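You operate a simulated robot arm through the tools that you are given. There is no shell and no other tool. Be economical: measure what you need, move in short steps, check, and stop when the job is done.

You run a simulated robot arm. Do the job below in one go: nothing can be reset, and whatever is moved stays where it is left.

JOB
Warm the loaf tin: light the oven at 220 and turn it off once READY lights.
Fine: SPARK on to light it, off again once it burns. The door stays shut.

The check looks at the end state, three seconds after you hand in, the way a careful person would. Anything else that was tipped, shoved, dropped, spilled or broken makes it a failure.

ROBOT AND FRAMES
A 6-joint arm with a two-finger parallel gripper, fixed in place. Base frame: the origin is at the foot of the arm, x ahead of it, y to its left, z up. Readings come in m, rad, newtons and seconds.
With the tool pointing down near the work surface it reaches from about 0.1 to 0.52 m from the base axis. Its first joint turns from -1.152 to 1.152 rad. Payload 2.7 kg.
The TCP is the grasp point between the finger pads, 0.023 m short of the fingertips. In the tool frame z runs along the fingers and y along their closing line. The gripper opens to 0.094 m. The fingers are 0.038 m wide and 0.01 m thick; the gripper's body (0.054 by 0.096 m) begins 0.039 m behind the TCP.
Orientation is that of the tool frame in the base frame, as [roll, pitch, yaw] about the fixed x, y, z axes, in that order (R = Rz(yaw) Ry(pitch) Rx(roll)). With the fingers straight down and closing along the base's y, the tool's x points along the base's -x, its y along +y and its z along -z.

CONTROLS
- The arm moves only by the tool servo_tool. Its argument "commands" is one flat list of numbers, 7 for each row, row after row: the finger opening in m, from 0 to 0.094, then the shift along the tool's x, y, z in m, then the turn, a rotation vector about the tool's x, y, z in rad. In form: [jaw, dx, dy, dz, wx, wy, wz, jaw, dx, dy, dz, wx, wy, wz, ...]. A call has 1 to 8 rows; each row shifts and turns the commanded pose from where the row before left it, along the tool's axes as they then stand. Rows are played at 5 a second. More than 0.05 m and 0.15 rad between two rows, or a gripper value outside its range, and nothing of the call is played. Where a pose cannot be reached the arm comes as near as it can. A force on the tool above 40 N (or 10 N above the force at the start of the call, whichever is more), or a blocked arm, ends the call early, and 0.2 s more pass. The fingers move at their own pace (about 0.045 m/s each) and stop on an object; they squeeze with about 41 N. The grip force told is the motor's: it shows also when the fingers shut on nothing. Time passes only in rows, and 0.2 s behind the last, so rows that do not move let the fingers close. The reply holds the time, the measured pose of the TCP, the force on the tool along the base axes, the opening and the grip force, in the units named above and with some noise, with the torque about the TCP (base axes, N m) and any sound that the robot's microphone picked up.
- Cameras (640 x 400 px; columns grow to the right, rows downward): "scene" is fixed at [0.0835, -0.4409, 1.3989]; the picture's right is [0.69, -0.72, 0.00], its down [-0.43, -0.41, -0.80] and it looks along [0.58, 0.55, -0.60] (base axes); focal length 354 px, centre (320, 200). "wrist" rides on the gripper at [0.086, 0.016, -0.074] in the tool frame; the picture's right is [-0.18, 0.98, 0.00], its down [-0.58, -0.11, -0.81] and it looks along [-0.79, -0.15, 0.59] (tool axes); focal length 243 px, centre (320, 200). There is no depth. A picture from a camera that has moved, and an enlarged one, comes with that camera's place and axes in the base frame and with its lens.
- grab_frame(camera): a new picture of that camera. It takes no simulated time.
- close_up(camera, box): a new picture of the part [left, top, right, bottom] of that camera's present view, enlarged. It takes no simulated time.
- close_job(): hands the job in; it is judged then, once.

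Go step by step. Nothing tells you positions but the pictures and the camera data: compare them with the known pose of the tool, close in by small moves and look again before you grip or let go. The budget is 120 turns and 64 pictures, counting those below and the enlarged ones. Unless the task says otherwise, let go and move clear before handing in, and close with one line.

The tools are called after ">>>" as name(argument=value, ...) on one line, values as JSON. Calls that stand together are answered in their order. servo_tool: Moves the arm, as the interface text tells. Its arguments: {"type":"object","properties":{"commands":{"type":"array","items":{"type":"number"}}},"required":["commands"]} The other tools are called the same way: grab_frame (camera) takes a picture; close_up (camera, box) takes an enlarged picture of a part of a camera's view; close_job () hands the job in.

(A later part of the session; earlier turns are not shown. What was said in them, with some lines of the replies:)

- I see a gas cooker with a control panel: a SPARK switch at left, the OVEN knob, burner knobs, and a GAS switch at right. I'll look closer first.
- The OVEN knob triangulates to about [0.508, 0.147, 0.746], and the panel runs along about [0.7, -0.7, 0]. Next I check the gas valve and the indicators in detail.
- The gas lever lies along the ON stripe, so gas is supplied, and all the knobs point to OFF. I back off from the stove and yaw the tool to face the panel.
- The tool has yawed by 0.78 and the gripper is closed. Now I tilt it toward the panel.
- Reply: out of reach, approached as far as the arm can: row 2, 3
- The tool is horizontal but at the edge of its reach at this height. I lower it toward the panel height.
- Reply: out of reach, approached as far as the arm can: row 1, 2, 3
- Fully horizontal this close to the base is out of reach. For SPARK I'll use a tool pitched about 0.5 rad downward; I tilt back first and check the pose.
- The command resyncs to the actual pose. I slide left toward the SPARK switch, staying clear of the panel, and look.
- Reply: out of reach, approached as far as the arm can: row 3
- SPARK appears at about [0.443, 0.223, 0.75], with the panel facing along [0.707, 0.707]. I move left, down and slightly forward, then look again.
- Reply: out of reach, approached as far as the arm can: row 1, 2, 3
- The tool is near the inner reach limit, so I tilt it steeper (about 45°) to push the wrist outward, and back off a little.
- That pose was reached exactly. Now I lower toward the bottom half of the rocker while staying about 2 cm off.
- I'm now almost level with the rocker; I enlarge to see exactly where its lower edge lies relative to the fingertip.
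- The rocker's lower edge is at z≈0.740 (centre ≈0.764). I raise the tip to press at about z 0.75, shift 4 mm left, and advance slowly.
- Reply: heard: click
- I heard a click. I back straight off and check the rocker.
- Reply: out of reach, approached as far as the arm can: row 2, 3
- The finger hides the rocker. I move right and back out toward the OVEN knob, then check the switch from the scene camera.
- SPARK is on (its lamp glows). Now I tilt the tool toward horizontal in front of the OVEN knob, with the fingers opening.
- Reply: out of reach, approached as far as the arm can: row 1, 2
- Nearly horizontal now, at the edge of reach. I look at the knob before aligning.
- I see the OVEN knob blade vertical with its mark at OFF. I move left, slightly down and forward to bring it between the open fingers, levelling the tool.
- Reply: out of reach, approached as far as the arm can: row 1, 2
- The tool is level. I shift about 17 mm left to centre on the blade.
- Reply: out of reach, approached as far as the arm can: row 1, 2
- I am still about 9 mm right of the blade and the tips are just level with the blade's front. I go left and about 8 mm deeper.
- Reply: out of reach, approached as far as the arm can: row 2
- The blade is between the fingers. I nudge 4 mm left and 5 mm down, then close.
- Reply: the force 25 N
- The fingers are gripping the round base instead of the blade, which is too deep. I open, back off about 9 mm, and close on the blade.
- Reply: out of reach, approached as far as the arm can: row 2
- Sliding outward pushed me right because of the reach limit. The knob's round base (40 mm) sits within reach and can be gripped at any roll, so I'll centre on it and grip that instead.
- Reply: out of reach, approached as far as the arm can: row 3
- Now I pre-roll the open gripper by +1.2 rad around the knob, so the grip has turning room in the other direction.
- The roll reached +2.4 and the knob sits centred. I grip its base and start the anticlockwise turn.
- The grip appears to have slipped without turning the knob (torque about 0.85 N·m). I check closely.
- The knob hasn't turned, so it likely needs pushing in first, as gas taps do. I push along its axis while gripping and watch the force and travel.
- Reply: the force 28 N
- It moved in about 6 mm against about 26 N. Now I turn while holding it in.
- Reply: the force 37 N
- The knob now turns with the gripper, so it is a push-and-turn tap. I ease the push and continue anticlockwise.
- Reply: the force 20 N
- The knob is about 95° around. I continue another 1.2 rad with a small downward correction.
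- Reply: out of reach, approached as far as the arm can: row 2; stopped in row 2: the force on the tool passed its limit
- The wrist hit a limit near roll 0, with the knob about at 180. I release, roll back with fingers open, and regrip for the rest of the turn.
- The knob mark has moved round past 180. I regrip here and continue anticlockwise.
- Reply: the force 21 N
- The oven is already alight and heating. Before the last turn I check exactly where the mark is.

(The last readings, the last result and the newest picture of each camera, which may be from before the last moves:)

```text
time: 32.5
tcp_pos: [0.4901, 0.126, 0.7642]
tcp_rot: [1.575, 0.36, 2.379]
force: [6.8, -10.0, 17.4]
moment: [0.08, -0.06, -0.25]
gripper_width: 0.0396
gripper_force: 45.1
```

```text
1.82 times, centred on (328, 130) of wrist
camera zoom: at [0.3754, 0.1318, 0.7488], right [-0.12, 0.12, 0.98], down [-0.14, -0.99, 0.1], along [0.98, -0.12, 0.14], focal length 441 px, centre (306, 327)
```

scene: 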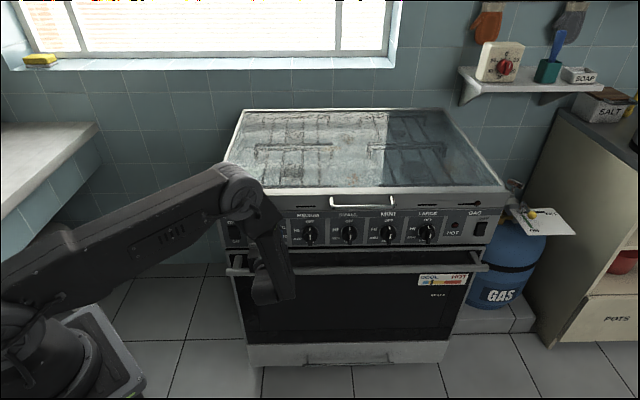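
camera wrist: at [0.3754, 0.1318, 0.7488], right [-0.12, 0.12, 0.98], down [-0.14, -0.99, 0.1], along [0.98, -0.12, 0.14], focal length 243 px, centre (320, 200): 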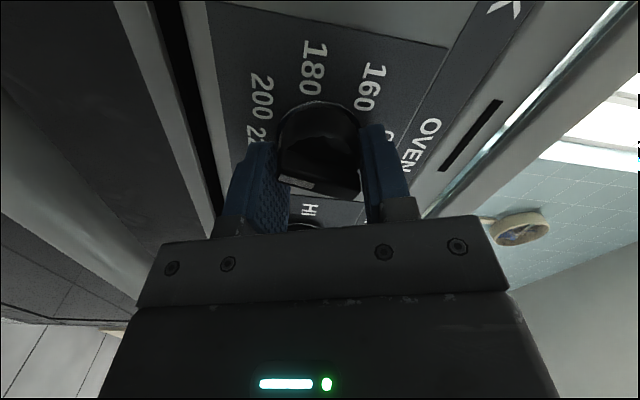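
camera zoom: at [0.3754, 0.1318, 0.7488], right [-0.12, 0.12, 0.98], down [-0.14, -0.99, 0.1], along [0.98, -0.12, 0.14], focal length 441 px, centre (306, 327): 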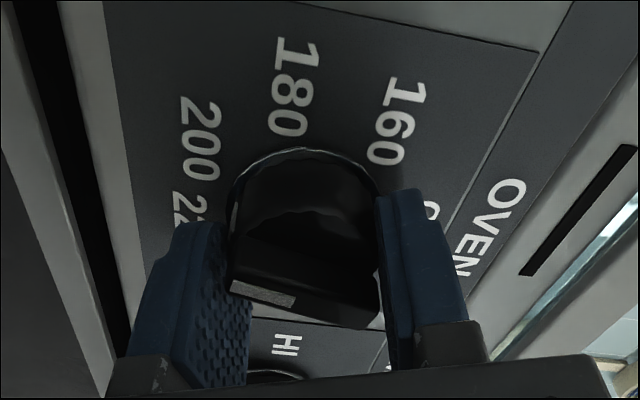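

My estimate is that the mark is at about 165–170° and 220 sits near 195°. I turn a further 0.45 rad, release, and look.

>>> servo_tool(commands=[0, 0, 0, 0, 0, 0, -0.15, 0, 0, 0, 0, 0, 0, -0.15, 0, 0, 0, 0, 0, 0, -0.15, 0.056, 0, 0, 0, 0, 0, 0])

>>> close_up(camera="wrist", box=[200, 0, 456, 220])

>>> close_up(camera="scene", box=[400, 260, 496, 320])

```text
time: 33.5
tcp_pos: [0.4875, 0.1272, 0.7591]
tcp_rot: [1.587, 0.804, 2.395]
force: [0.3, 0.2, -0.4]
moment: [0.03, 0.01, -0.03]
gripper_width: 0.0559
gripper_force: 0.1
```

```text
1.82 times, centred on (328, 110) of wrist
camera zoom: at [0.3832, 0.1222, 0.7103], right [-0.41, 0.41, 0.81], down [-0.2, -0.91, 0.35], along [0.89, -0.02, 0.46], focal length 441 px, centre (306, 364)
```

zoom: 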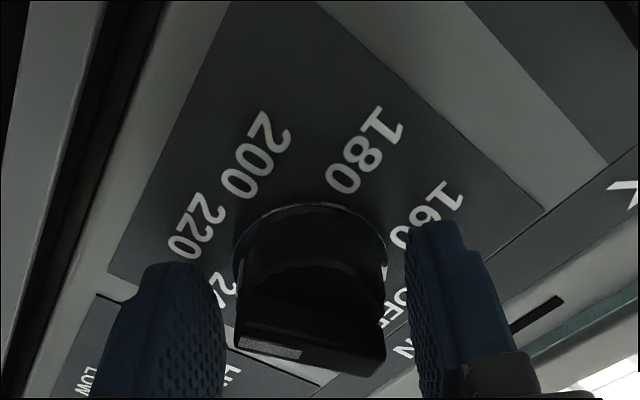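

```text
6.67 times, centred on (448, 290) of scene
camera zoom: at [0.0835, -0.4409, 1.3989], right [0.69, -0.72, 0.0], down [-0.43, -0.41, -0.8], along [0.58, 0.55, -0.6], focal length 2359 px, centre (-533, -400)
```

zoom: 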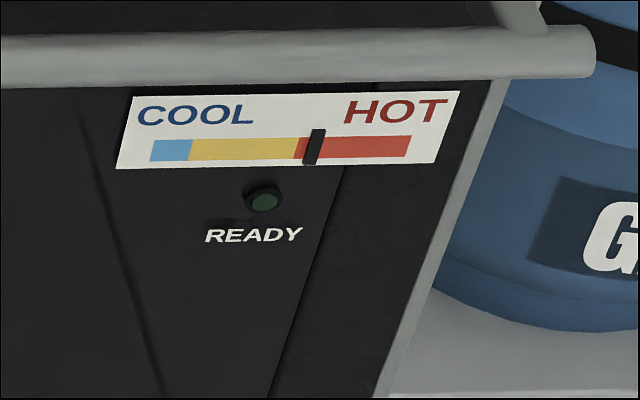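

The mark looks close to 220 by my estimate, and it's burning; READY isn't lit yet. I level the roll, back away with tilt and check from a clearer viewpoint on the way to switching SPARK off.

>>> servo_tool(commands=[0.08, 0, 0, 0, 0, 0, -0.14, 0.08, 0, 0, 0, 0, 0, -0.14, 0.08, 0, 0, 0, 0, 0, -0.14, 0.08, 0, 0, 0, 0, 0, -0.14, 0.08, 0, 0, -0.005, 0, 0.13, -0.14, 0.08, 0, 0, -0.018, 0, 0.13, 0, 0.08, 0, 0, -0.02, 0, 0.13, 0, 0.06, 0, 0, -0.02, 0, 0.13, 0])

>>> grab_frame(camera="wrist")

>>> close_up(camera="scene", box=[400, 260, 496, 320])

```text
refused: row 5 steps farther than a row can; nothing moved
```

```text
21 pictures are left
camera wrist: at [0.3832, 0.1222, 0.7103], right [-0.41, 0.41, 0.81], down [-0.2, -0.91, 0.35], along [0.89, -0.02, 0.46], focal length 243 px, centre (320, 200)
```

wrist: 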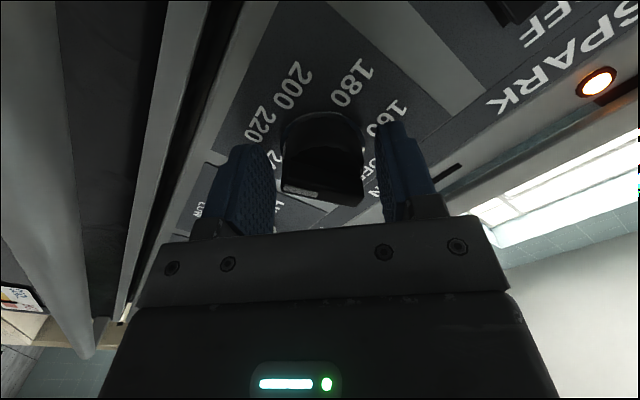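

```text
6.67 times, centred on (448, 290) of scene
camera zoom: at [0.0835, -0.4409, 1.3989], right [0.69, -0.72, 0.0], down [-0.43, -0.41, -0.8], along [0.58, 0.55, -0.6], focal length 2359 px, centre (-533, -400)
```

zoom: 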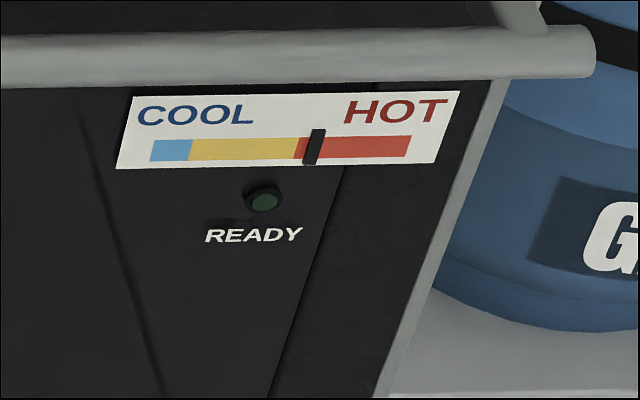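

That call was refused because one row combined too much turn, so nothing moved. I resend it with the turns separated.

>>> servo_tool(commands=[0.08, 0, 0, 0, 0, 0, -0.145, 0.08, 0, 0, 0, 0, 0, -0.145, 0.08, 0, 0, 0, 0, 0, -0.145, 0.08, 0, 0, 0, 0, 0, -0.145, 0.08, 0, 0, -0.005, 0, 0.13, 0, 0.08, 0, 0, -0.018, 0, 0.13, 0, 0.08, 0, 0, -0.02, 0, 0.13, 0, 0.06, 0, 0, -0.02, 0, 0.13, 0])

>>> grab_frame(camera="wrist")

```text
time: 35.3
tcp_pos: [0.4494, 0.0807, 0.7771]
tcp_rot: [2.787, 1.01, -2.638]
force: [0.7, 0.9, -0.6]
moment: [0.02, 0.0, -0.01]
gripper_width: 0.06
gripper_force: 0.1
```

```text
19 pictures are left
camera wrist: at [0.3574, 0.0174, 0.7446], right [-0.61, 0.71, 0.34], down [-0.08, -0.48, 0.87], along [0.79, 0.51, 0.35], focal length 243 px, centre (320, 200)
```

wrist: 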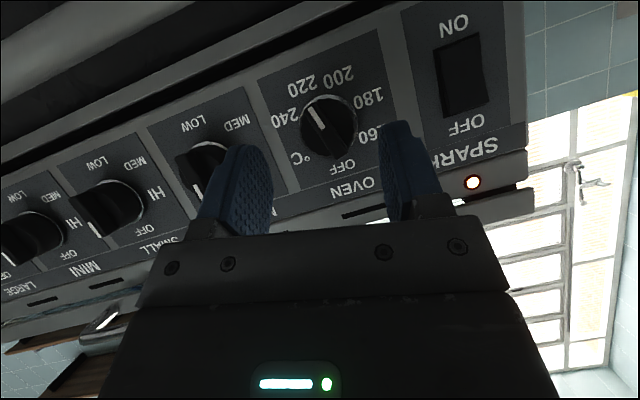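

>>> close_up(camera="wrist", box=[260, 40, 420, 200])

>>> close_up(camera="scene", box=[400, 260, 496, 320])

```text
2.50 times, centred on (340, 120) of wrist
camera zoom: at [0.3574, 0.0174, 0.7446], right [-0.61, 0.71, 0.34], down [-0.08, -0.48, 0.87], along [0.79, 0.51, 0.35], focal length 606 px, centre (270, 400)
```

zoom: 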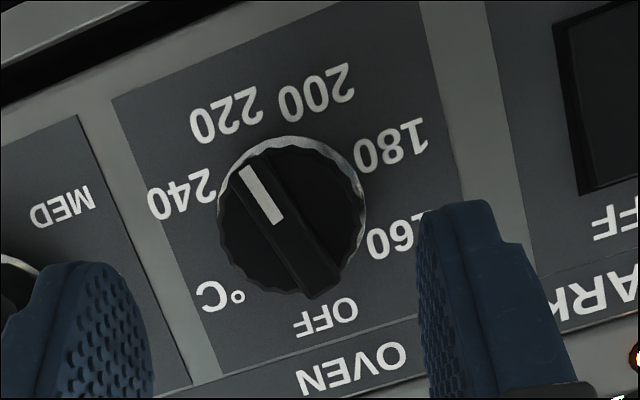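

```text
6.67 times, centred on (448, 290) of scene
camera zoom: at [0.0835, -0.4409, 1.3989], right [0.69, -0.72, 0.0], down [-0.43, -0.41, -0.8], along [0.58, 0.55, -0.6], focal length 2359 px, centre (-533, -400)
```

zoom: 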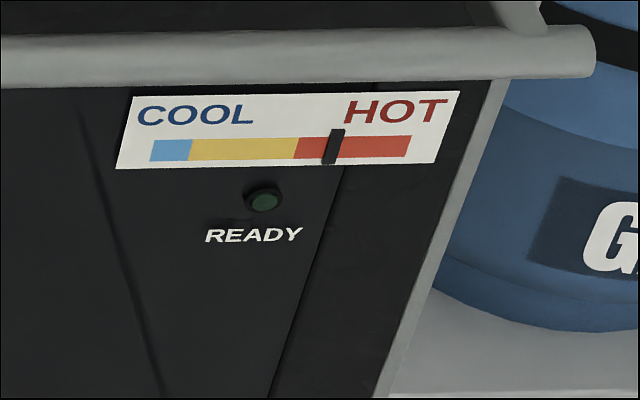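

The pointer aims right at 220, and the oven is heating without READY yet. Now I go to press the top half of SPARK to turn it off.

>>> servo_tool(commands=[0.03, 0, 0, 0, 0, 0, -0.15, 0, 0, 0, 0, 0, 0.13, -0.04, 0, 0, 0, 0, 0, 0.13, 0, 0, -0.007, 0.035, -0.007, 0, 0, 0, 0, -0.011, 0.035, 0.0102, 0, 0, 0, 0, -0.011, 0.035, 0.0102, 0, 0, 0])

>>> grab_frame(camera="wrist")

>>> close_up(camera="scene", box=[400, 260, 496, 320])

```text
time: 36.7
tcp_pos: [0.3813, 0.1691, 0.7886]
tcp_rot: [3.11, 0.793, -2.258]
force: [0.1, 0.6, 0.2]
moment: [0.0, 0.03, 0.02]
gripper_width: 0.0
gripper_force: 40.8
```

```text
16 pictures are left
camera wrist: at [0.298, 0.0894, 0.7805], right [-0.69, 0.71, 0.15], down [0.0, -0.21, 0.98], along [0.72, 0.68, 0.15], focal length 243 px, centre (320, 200)
```

wrist: 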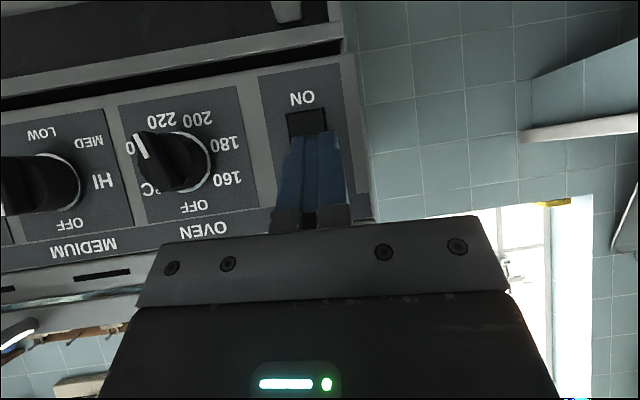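

```text
6.67 times, centred on (448, 290) of scene
camera zoom: at [0.0834, -0.441, 1.3989], right [0.69, -0.72, 0.0], down [-0.43, -0.41, -0.8], along [0.58, 0.55, -0.6], focal length 2359 px, centre (-533, -400)
```

zoom: 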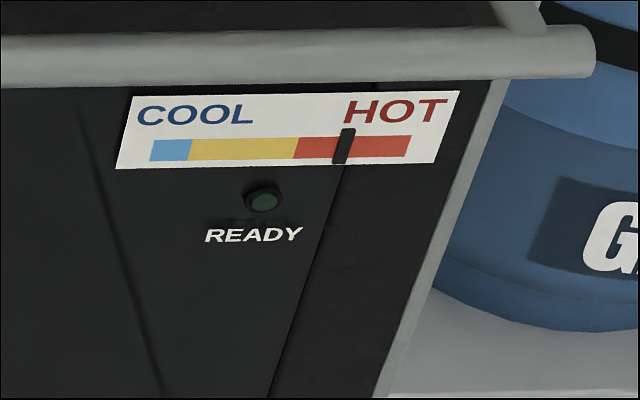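

I'm in front of SPARK's top half, slightly left. I shift 4 mm right and press forward.

>>> servo_tool(commands=[0, -0.0085, -0.004, 0.0125, 0, 0, 0, 0, -0.0105, 0, 0.0107, 0, 0, 0, 0, -0.0035, 0, 0.0036, 0, 0, 0, 0, -0.0028, 0, 0.0029, 0, 0, 0])

```text
time: 37.7
tcp_pos: [0.4117, 0.1959, 0.7858]
tcp_rot: [3.108, 0.792, -2.259]
force: [-0.2, 0.3, -0.4]
moment: [0.01, 0.02, 0.03]
gripper_width: 0.0
gripper_force: 41.0
heard: click
```

I heard the click for SPARK off. I back off and go back to the OVEN knob, checking the lamp and READY.

>>> servo_tool(commands=[0, 0.0125, 0, -0.0125, 0, 0, 0, 0, 0.012, -0.03, -0.0125, 0, 0, 0, 0.03, 0, -0.04, 0, 0.071, 0, 0.07, 0.06, 0.008, -0.035, 0.008, 0, 0, 0])

>>> grab_frame(camera="wrist")

>>> close_up(camera="scene", box=[400, 260, 496, 320])

```text
time: 38.7
tcp_pos: [0.4737, 0.1024, 0.7753]
tcp_rot: [3.111, 0.789, -2.364]
force: [0.0, 0.5, 0.4]
moment: [0.02, -0.01, -0.02]
gripper_width: 0.0559
gripper_force: 0.0
```

```text
14 pictures are left
camera wrist: at [0.3811, 0.0304, 0.7666], right [-0.61, 0.77, 0.15], down [-0.02, -0.21, 0.98], along [0.79, 0.6, 0.14], focal length 243 px, centre (320, 200)
```

wrist: 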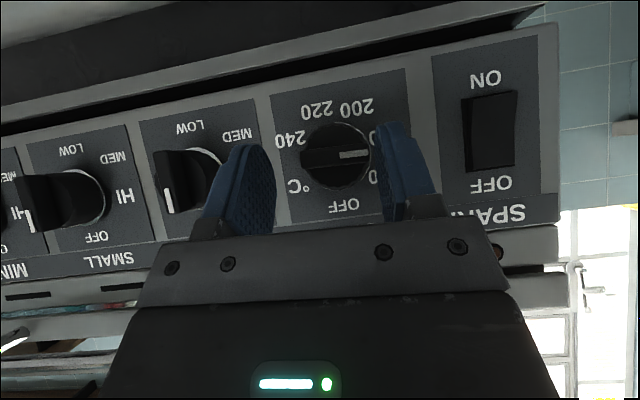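

```text
6.67 times, centred on (448, 290) of scene
camera zoom: at [0.0835, -0.4409, 1.3989], right [0.69, -0.72, 0.0], down [-0.43, -0.41, -0.8], along [0.58, 0.55, -0.6], focal length 2359 px, centre (-533, -400)
```

zoom: 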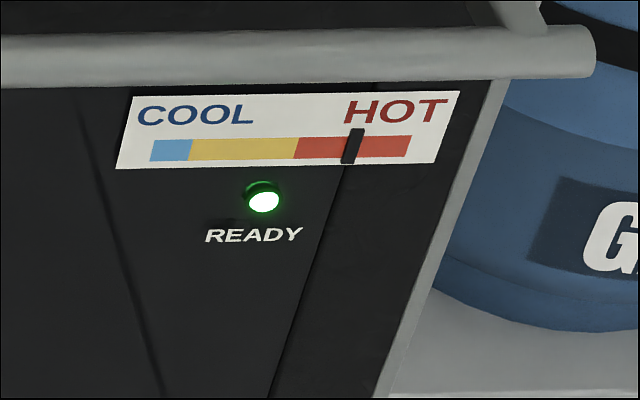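

SPARK is off and READY just lit, but my open finger bumped the OVEN knob to about 180 on the way. I'll set it back to 220 to confirm READY there before turning it off, so I centre and level the tool on the knob again.

>>> servo_tool(commands=[0.08, 0, 0.006, 0, 0, 0, 0, 0.08, 0, 0, 0.002, 0, -0.13, 0, 0.08, 0, 0, 0.004, 0, -0.13, 0, 0.08, 0, 0, 0.004, 0, -0.13, 0, 0.08, 0, 0, 0.004, 0, -0.13, 0, 0.08, 0, 0, 0.004, 0, -0.13, 0, 0.08, 0, 0, 0.003, 0, -0.13, 0])

>>> close_up(camera="wrist", box=[180, 20, 476, 205])

```text
time: 40.3
tcp_pos: [0.4791, 0.1192, 0.764]
tcp_rot: [1.457, 1.548, 2.263]
force: [0.7, 0.2, -0.4]
moment: [0.0, -0.01, 0.02]
gripper_width: 0.08
gripper_force: 0.1
```

```text
2.16 times, centred on (328, 112) of wrist
camera zoom: at [0.4144, 0.078, 0.6792], right [-0.71, 0.68, 0.21], down [-0.47, -0.67, 0.58], along [0.53, 0.31, 0.79], focal length 525 px, centre (303, 389)
```

zoom: 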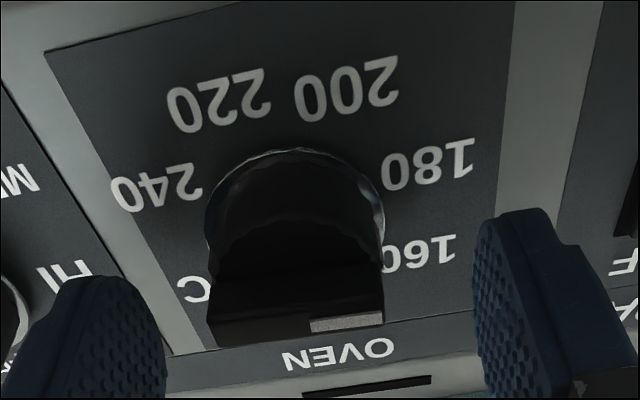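

The tool is level and centred; the mark points left (about 90°). I advance 8 mm and pre-roll +2.1 rad with fingers open.

>>> servo_tool(commands=[0.064, 0, 0, 0.004, 0, 0, 0.15, 0.064, 0, -0.001, 0.004, 0, 0, 0.15, 0.06, 0, 0, 0, 0, 0, 0.15, 0.06, 0, 0, 0, 0, 0, 0.15, 0.06, 0, 0, 0, 0, 0, 0.15, 0.06, 0, 0, 0, 0, 0, 0.15, 0.06, 0, 0, 0, 0, 0, 0.15, 0.06, 0, 0, 0, 0, 0, 0.15])

>>> servo_tool(commands=[0.06, 0, 0, 0, 0, 0, 0.15, 0.06, 0, 0, 0, 0, 0, 0.15, 0.06, 0, 0, 0, 0, 0, 0.15, 0.06, 0, 0, 0, 0, 0, 0.15, 0.06, 0, 0, 0, 0, 0, 0.15, 0.06, 0, 0, 0, 0, 0, 0.15])

```text
time: 42.1
tcp_pos: [0.4861, 0.1248, 0.7654]
tcp_rot: [1.571, 0.346, 2.375]
force: [-0.5, 0.0, -0.9]
moment: [-0.02, -0.03, 0.02]
gripper_width: 0.0602
gripper_force: 0.0
```

```text
time: 43.5
tcp_pos: [0.4851, 0.1241, 0.7651]
tcp_rot: [1.572, -0.553, 2.376]
force: [-0.1, 0.0, -0.2]
moment: [0.04, -0.01, 0.02]
gripper_width: 0.0601
gripper_force: 0.1
```

>>> servo_tool(commands=[0.03, -0.0016, -0.0026, 0, 0, 0, 0, 0, 0, 0, 0, 0, 0, 0, 0, 0, 0, 0, 0, 0, -0.15, 0, 0, 0, 0, 0, 0, -0.15, 0, 0, 0, 0, 0, 0, -0.15, 0, 0, 0, 0, 0, 0, -0.15, 0, 0, 0, 0, 0, 0, -0.15, 0, 0, 0, 0, 0, 0, -0.15])

>>> servo_tool(commands=[0, 0, 0, 0, 0, 0, -0.15, 0, 0, 0, 0, 0, 0, -0.15, 0, 0, 0, 0, 0, 0, -0.15, 0, 0, 0, 0, 0, 0, -0.15, 0, 0, 0, 0, 0, 0, -0.15])

>>> close_up(camera="wrist", box=[200, 0, 456, 220])

>>> close_up(camera="scene", box=[400, 260, 496, 320])

```text
time: 45.3
tcp_pos: [0.485, 0.1255, 0.7618]
tcp_rot: [1.567, 0.352, 2.378]
force: [-1.0, 0.1, 9.1]
moment: [-0.11, 0.1, 0.86]
gripper_width: 0.0395
gripper_force: 45.3
```

```text
time: 46.5
tcp_pos: [0.4866, 0.1246, 0.7612]
tcp_rot: [1.576, 1.1, 2.381]
force: [1.2, -1.1, -3.5]
moment: [-0.46, 0.48, 0.03]
gripper_width: 0.0397
gripper_force: 44.7
```

```text
1.82 times, centred on (328, 110) of wrist
camera zoom: at [0.3949, 0.1078, 0.6927], right [-0.57, 0.55, 0.61], down [-0.3, -0.83, 0.47], along [0.77, 0.09, 0.64], focal length 441 px, centre (306, 364)
```

zoom: 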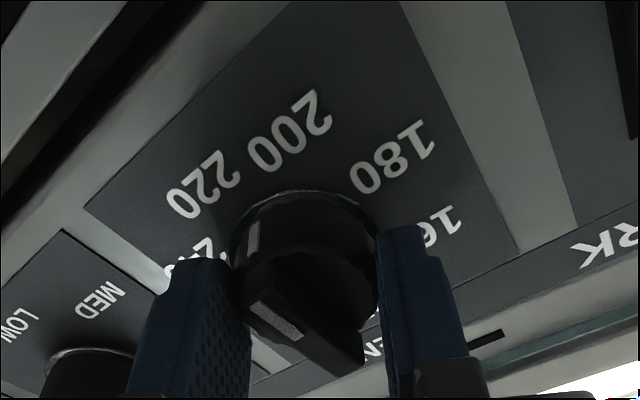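

```text
6.67 times, centred on (448, 290) of scene
camera zoom: at [0.0835, -0.4409, 1.3989], right [0.69, -0.72, 0.0], down [-0.43, -0.41, -0.8], along [0.58, 0.55, -0.6], focal length 2359 px, centre (-533, -400)
```

zoom: 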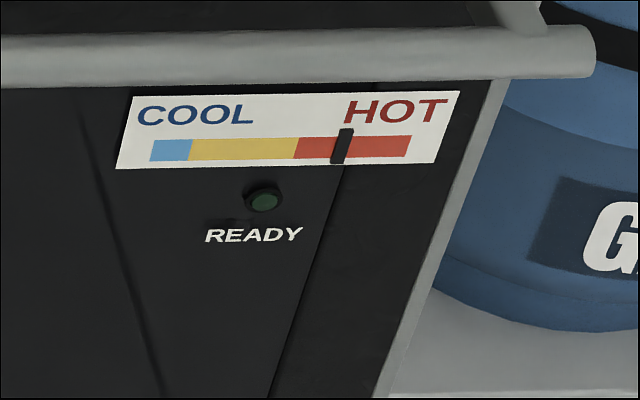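

The knob is at about 184°, roughly 15° short of the earlier 220 position, and READY went out again. I turn −0.26 rad more, then dwell a little.

>>> servo_tool(commands=[0, 0, 0, 0, 0, 0, -0.13, 0, 0, 0, 0, 0, 0, -0.13, 0, 0, 0, 0, 0, 0, 0])

>>> close_up(camera="wrist", box=[200, 0, 456, 220])

>>> close_up(camera="scene", box=[400, 260, 496, 320])

```text
time: 47.3
tcp_pos: [0.4861, 0.1241, 0.7612]
tcp_rot: [1.587, 1.359, 2.391]
force: [8.7, -4.7, -18.6]
moment: [-0.19, 0.23, -0.27]
gripper_width: 0.0397
gripper_force: 45.2
```

```text
1.82 times, centred on (328, 110) of wrist
camera zoom: at [0.4088, 0.094, 0.6814], right [-0.66, 0.64, 0.39], down [-0.39, -0.74, 0.55], along [0.64, 0.21, 0.74], focal length 441 px, centre (306, 364)
```

zoom: 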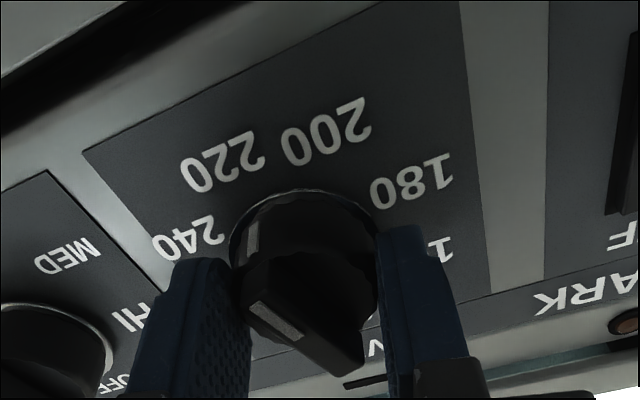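

```text
6.67 times, centred on (448, 290) of scene
camera zoom: at [0.0839, -0.441, 1.3989], right [0.69, -0.72, 0.0], down [-0.43, -0.41, -0.8], along [0.58, 0.55, -0.6], focal length 2359 px, centre (-533, -400)
```

zoom: 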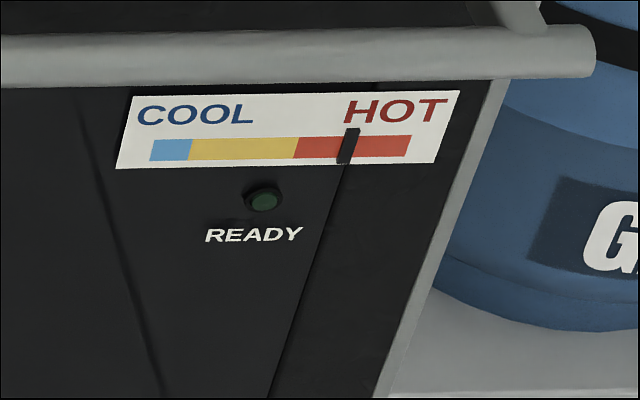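

The knob is back at 220 and the temperature is rising near the READY point. I wait about 1.6 s and look.

>>> servo_tool(commands=[0, 0, 0, 0, 0, 0, 0, 0, 0, 0, 0, 0, 0, 0, 0, 0, 0, 0, 0, 0, 0, 0, 0, 0, 0, 0, 0, 0, 0, 0, 0, 0, 0, 0, 0, 0, 0, 0, 0, 0, 0, 0, 0, 0, 0, 0, 0, 0, 0])

>>> close_up(camera="scene", box=[400, 260, 496, 320])

```text
time: 48.9
tcp_pos: [0.4857, 0.1254, 0.7616]
tcp_rot: [1.592, 1.358, 2.393]
force: [9.0, -12.5, -19.7]
moment: [-0.4, 0.37, -0.35]
gripper_width: 0.0395
gripper_force: 45.0
```

```text
6.67 times, centred on (448, 290) of scene
camera zoom: at [0.084, -0.4411, 1.3988], right [0.69, -0.72, 0.0], down [-0.43, -0.41, -0.8], along [0.58, 0.55, -0.6], focal length 2359 px, centre (-533, -400)
```

zoom: 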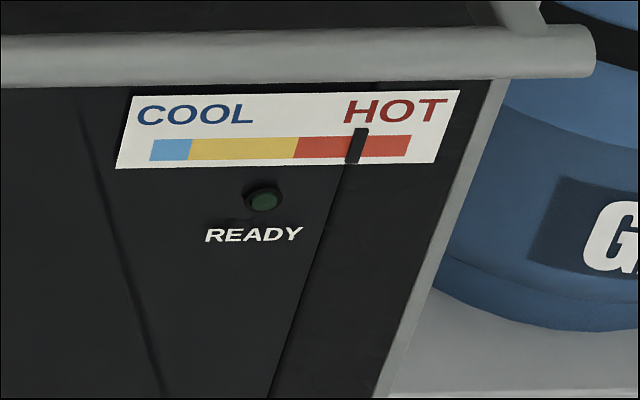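

It's warmer than when READY lit earlier, so that earlier light was from the bumped setting; true 220 isn't reached yet. I keep waiting.

>>> servo_tool(commands=[0, 0, 0, 0, 0, 0, 0, 0, 0, 0, 0, 0, 0, 0, 0, 0, 0, 0, 0, 0, 0, 0, 0, 0, 0, 0, 0, 0, 0, 0, 0, 0, 0, 0, 0, 0, 0, 0, 0, 0, 0, 0, 0, 0, 0, 0, 0, 0, 0, 0, 0, 0, 0, 0, 0, 0])

>>> close_up(camera="scene", box=[400, 260, 496, 320])

```text
time: 50.7
tcp_pos: [0.4869, 0.1251, 0.7603]
tcp_rot: [1.587, 1.357, 2.388]
force: [11.1, -13.4, -16.7]
moment: [-0.39, 0.39, -0.4]
gripper_width: 0.0395
gripper_force: 44.7
```

```text
6.67 times, centred on (448, 290) of scene
camera zoom: at [0.084, -0.4411, 1.3988], right [0.69, -0.72, 0.0], down [-0.43, -0.41, -0.8], along [0.58, 0.55, -0.6], focal length 2359 px, centre (-533, -400)
```

zoom: 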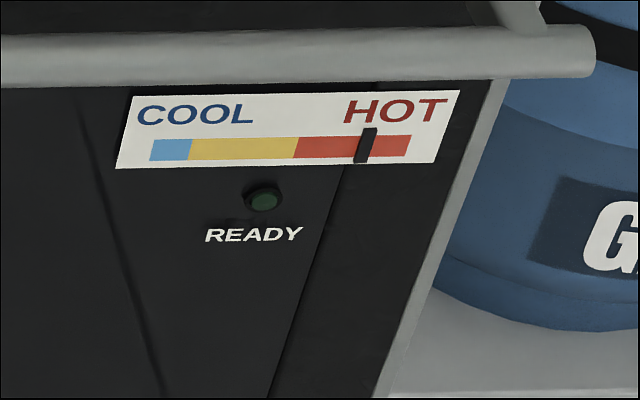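

Still climbing steadily. I wait some more before the next look.

>>> servo_tool(commands=[0, 0, 0, 0, 0, 0, 0, 0, 0, 0, 0, 0, 0, 0, 0, 0, 0, 0, 0, 0, 0, 0, 0, 0, 0, 0, 0, 0, 0, 0, 0, 0, 0, 0, 0, 0, 0, 0, 0, 0, 0, 0, 0, 0, 0, 0, 0, 0, 0, 0, 0, 0, 0, 0, 0, 0])

>>> servo_tool(commands=[0, 0, 0, 0, 0, 0, 0, 0, 0, 0, 0, 0, 0, 0, 0, 0, 0, 0, 0, 0, 0, 0, 0, 0, 0, 0, 0, 0])

>>> close_up(camera="scene", box=[400, 260, 496, 320])

```text
time: 52.5
tcp_pos: [0.4852, 0.1249, 0.7622]
tcp_rot: [1.583, 1.358, 2.385]
force: [11.7, -13.3, -16.3]
moment: [-0.31, 0.31, -0.46]
gripper_width: 0.0393
gripper_force: 45.0
```

```text
time: 53.5
tcp_pos: [0.4867, 0.1252, 0.7615]
tcp_rot: [1.581, 1.36, 2.386]
force: [12.2, -13.3, -15.4]
moment: [-0.31, 0.33, -0.44]
gripper_width: 0.0395
gripper_force: 45.6
```

```text
6.67 times, centred on (448, 290) of scene
camera zoom: at [0.0839, -0.4411, 1.3988], right [0.69, -0.72, 0.0], down [-0.43, -0.41, -0.8], along [0.58, 0.55, -0.6], focal length 2359 px, centre (-533, -400)
```

zoom: 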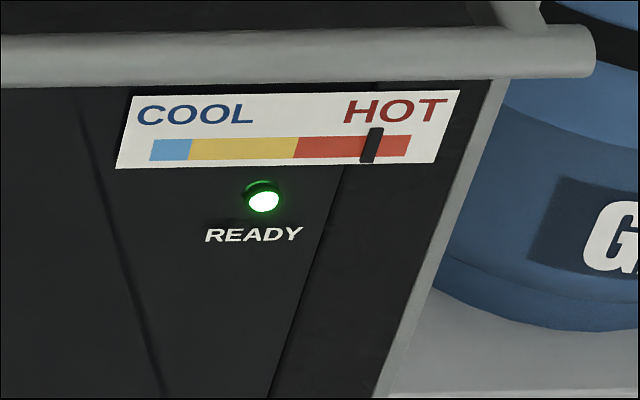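

READY is lit at 220. Now I turn the knob clockwise back toward OFF.

>>> servo_tool(commands=[0, 0, 0, 0, 0, 0, 0.15, 0, 0, 0, 0, 0, 0, 0.15, 0, 0, 0, 0, 0, 0, 0.15, 0, 0, 0, 0, 0, 0, 0.15, 0, 0, 0, 0, 0, 0, 0.15, 0, 0, 0, 0, 0, 0, 0.15, 0, 0, 0, 0, 0, 0, 0.15, 0, 0, 0, 0, 0, 0, 0.15])

>>> servo_tool(commands=[0, 0, 0, 0, 0, 0, 0.15, 0, 0, 0, 0, 0, 0, 0.15, 0, 0, 0, 0, 0, 0, 0.15, 0, 0, 0, 0, 0, 0, 0.15, 0, 0, 0, 0, 0, 0, 0.15, 0, 0, 0, 0, 0, 0, 0.15, 0, 0, 0, 0, 0, 0, 0.15, 0, 0, 0, 0, 0, 0, 0.15])

>>> servo_tool(commands=[0, 0, 0, 0, 0, 0, 0.15, 0, 0, 0, 0, 0, 0, 0.15, 0, 0, 0, 0, 0, 0, 0.15])

```text
time: 55.3
tcp_pos: [0.4863, 0.1239, 0.7625]
tcp_rot: [1.568, 0.157, 2.376]
force: [6.2, -8.5, -2.0]
moment: [0.05, -0.04, -0.96]
gripper_width: 0.0393
gripper_force: 44.9
```

```text
time: 57.1
tcp_pos: [0.4866, 0.1253, 0.7621]
tcp_rot: [1.567, -1.041, 2.381]
force: [3.1, -4.7, 12.3]
moment: [0.21, -0.23, -0.4]
gripper_width: 0.0394
gripper_force: 44.7
```

```text
time: 57.9
tcp_pos: [0.4859, 0.1248, 0.7616]
tcp_rot: [1.543, -1.491, 2.402]
force: [4.8, -5.9, 11.0]
moment: [0.82, -0.88, -0.12]
gripper_width: 0.0392
gripper_force: 44.5
```

The roll is still free at about 3.06. I continue the last ~35° until the OFF stop.

>>> servo_tool(commands=[0, 0, 0, 0, 0, 0, 0.15, 0, 0, 0, 0, 0, 0, 0.15, 0, 0, 0, 0, 0, 0, 0.15])

>>> servo_tool(commands=[0, 0, 0, 0, 0, 0, 0.1, 0, 0, 0, 0, 0, 0, 0.1])

>>> close_up(camera="wrist", box=[200, 0, 456, 220])

```text
time: 58.7
tcp_pos: [0.4861, 0.1257, 0.7626]
tcp_rot: [-1.563, -1.198, -0.772]
force: [5.1, -7.7, 13.6]
moment: [0.44, -0.43, -0.63]
gripper_width: 0.0394
gripper_force: 45.0
```

```text
time: 59.3
tcp_pos: [0.487, 0.1253, 0.7616]
tcp_rot: [-1.562, -1.001, -0.771]
force: [5.7, -6.4, 17.8]
moment: [0.46, -0.38, -0.46]
gripper_width: 0.0394
gripper_force: 45.0
```

```text
1.82 times, centred on (328, 110) of wrist
camera zoom: at [0.4776, 0.0285, 0.827], right [0.53, -0.5, -0.69], down [-0.85, -0.3, -0.43], along [0.01, 0.81, -0.58], focal length 441 px, centre (306, 364)
```

zoom: 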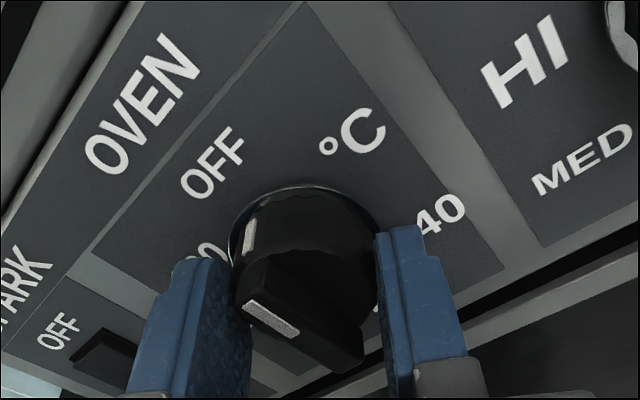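

The mark is essentially at OFF, perhaps 3° short. I nudge a bit further to feel for the stop, then release and check from outside.

>>> servo_tool(commands=[0, 0, 0, 0, 0, 0, 0.04, 0, 0, 0, 0, 0, 0, 0.03])

```text
time: 59.9
tcp_pos: [0.485, 0.1257, 0.761]
tcp_rot: [-1.571, -0.932, -0.768]
force: [7.0, -9.2, 10.0]
moment: [0.11, -0.96, -0.63]
gripper_width: 0.0394
gripper_force: 44.7
```

Torque rises, so the knob is at its OFF stop. I release, open wide, and back straight off with the tilt.

>>> servo_tool(commands=[0.08, 0, 0, 0, 0, 0, 0, 0.08, 0, 0, 0, 0, 0, 0, 0.08, 0, 0, -0.005, -0.077, -0.104, 0, 0.08, 0, 0, -0.018, -0.077, -0.104, 0, 0.08, 0, 0, -0.02, -0.077, -0.104, 0, 0.08, 0, 0, -0.02, -0.077, -0.104, 0])

>>> grab_frame(camera="wrist")

```text
time: 61.3
tcp_pos: [0.4421, 0.081, 0.7754]
tcp_rot: [-2.334, -0.769, -0.177]
force: [0.0, -0.1, 0.1]
moment: [0.03, 0.01, -0.02]
gripper_width: 0.0802
gripper_force: 0.0
```

```text
3 pictures are left
camera wrist: at [0.4637, 0.0105, 0.8662], right [0.24, -0.73, -0.64], down [-0.94, -0.35, 0.05], along [-0.26, 0.58, -0.77], focal length 243 px, centre (320, 200)
```

wrist: 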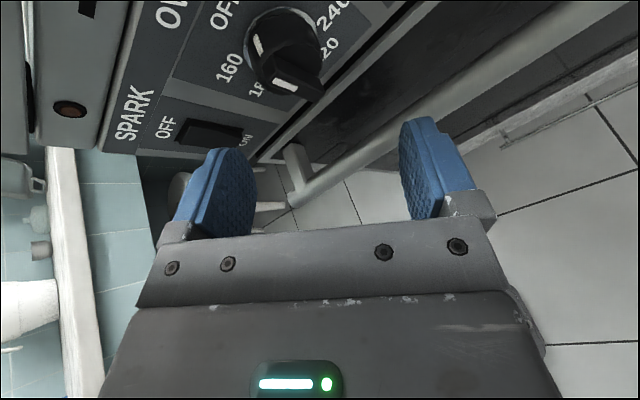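

The knob mark points to OFF, and SPARK is off with its lamp dark. I retreat further and verify from the scene camera.

>>> servo_tool(commands=[0.06, 0, 0, -0.04, 0, 0, 0, 0.04, 0, 0, -0.04, 0, 0, 0, 0.04, 0, 0, -0.04, 0, 0, 0])

>>> grab_frame(camera="scene")

```text
time: 62.1
tcp_pos: [0.3713, 0.0094, 0.8371]
tcp_rot: [-2.332, -0.771, -0.176]
force: [0.3, 0.8, -0.5]
moment: [0.03, 0.01, 0.02]
gripper_width: 0.04
gripper_force: 0.0
```

```text
2 pictures are left
```

scene: 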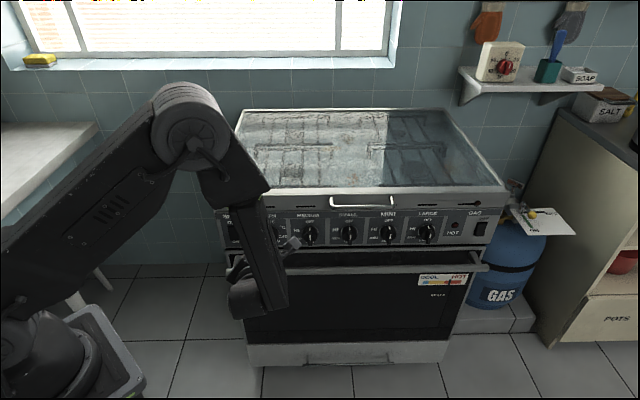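

The arm blocks the knob in the scene view. I go partway forward again, still well clear, and enlarge the wrist view to confirm OFF.

>>> servo_tool(commands=[0.04, 0, 0, 0.04, 0, 0, 0, 0.04, 0, 0, 0.035, 0, 0, 0])

>>> close_up(camera="wrist", box=[150, 0, 390, 150])

```text
time: 62.7
tcp_pos: [0.4187, 0.0526, 0.799]
tcp_rot: [-2.333, -0.775, -0.176]
force: [-0.8, -0.2, 0.1]
moment: [-0.05, 0.01, 0.01]
gripper_width: 0.0402
gripper_force: 0.0
```

```text
2.67 times, centred on (270, 75) of wrist
camera zoom: at [0.4416, -0.0169, 0.8896], right [0.24, -0.73, -0.64], down [-0.94, -0.35, 0.05], along [-0.26, 0.58, -0.77], focal length 647 px, centre (453, 533)
```

zoom: 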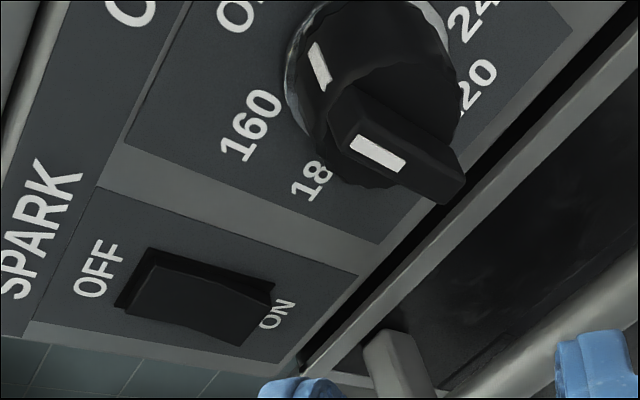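

SPARK is off and the knob mark sits at OFF against its stop. I retreat clear and use the last picture to confirm the temperature is falling.

>>> servo_tool(commands=[0.04, 0, 0, -0.04, 0, 0, 0, 0.04, 0, 0, -0.04, 0, 0, 0, 0.04, 0, 0, -0.03, 0, 0, 0, 0.04, 0, 0, 0, 0, 0, 0, 0.04, 0, 0, 0, 0, 0, 0, 0.04, 0, 0, 0, 0, 0, 0])

>>> close_up(camera="scene", box=[300, 200, 500, 320])

```text
time: 64.1
tcp_pos: [0.3538, -0.017, 0.8536]
tcp_rot: [-2.333, -0.772, -0.178]
force: [0.6, 0.0, 0.1]
moment: [0.01, 0.0, 0.01]
gripper_width: 0.0399
gripper_force: 0.0
```

```text
3.20 times, centred on (400, 260) of scene
camera zoom: at [0.0834, -0.4409, 1.3989], right [0.69, -0.72, 0.0], down [-0.43, -0.41, -0.8], along [0.58, 0.55, -0.6], focal length 1132 px, centre (64, 8)
```

zoom: 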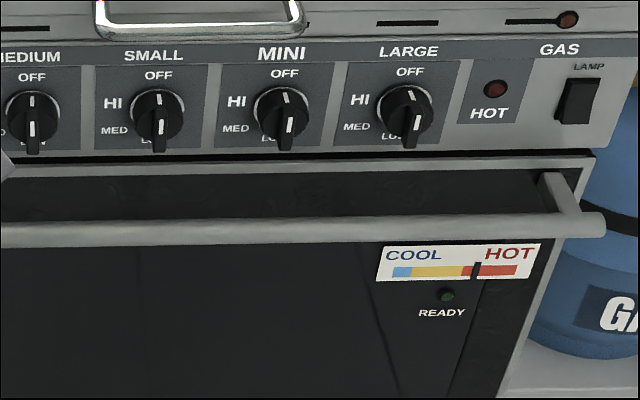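

The temperature has dropped back from its peak and READY is out. The other burner knobs in view still point to OFF, and the arm is clear of the stove, so I hand in.

>>> close_job()

```text
The job is handed in.
```

I lit the oven with SPARK, switched SPARK off once it burned, and turned the knob back to its OFF stop after READY lit at 220; the door stayed shut. On the way, one finger knocked the knob down to about 180 and READY lit early there, so I reset it to 220 and waited for READY again. My last look put the mark within about 5° of OFF; the temperature had fallen and READY was out.
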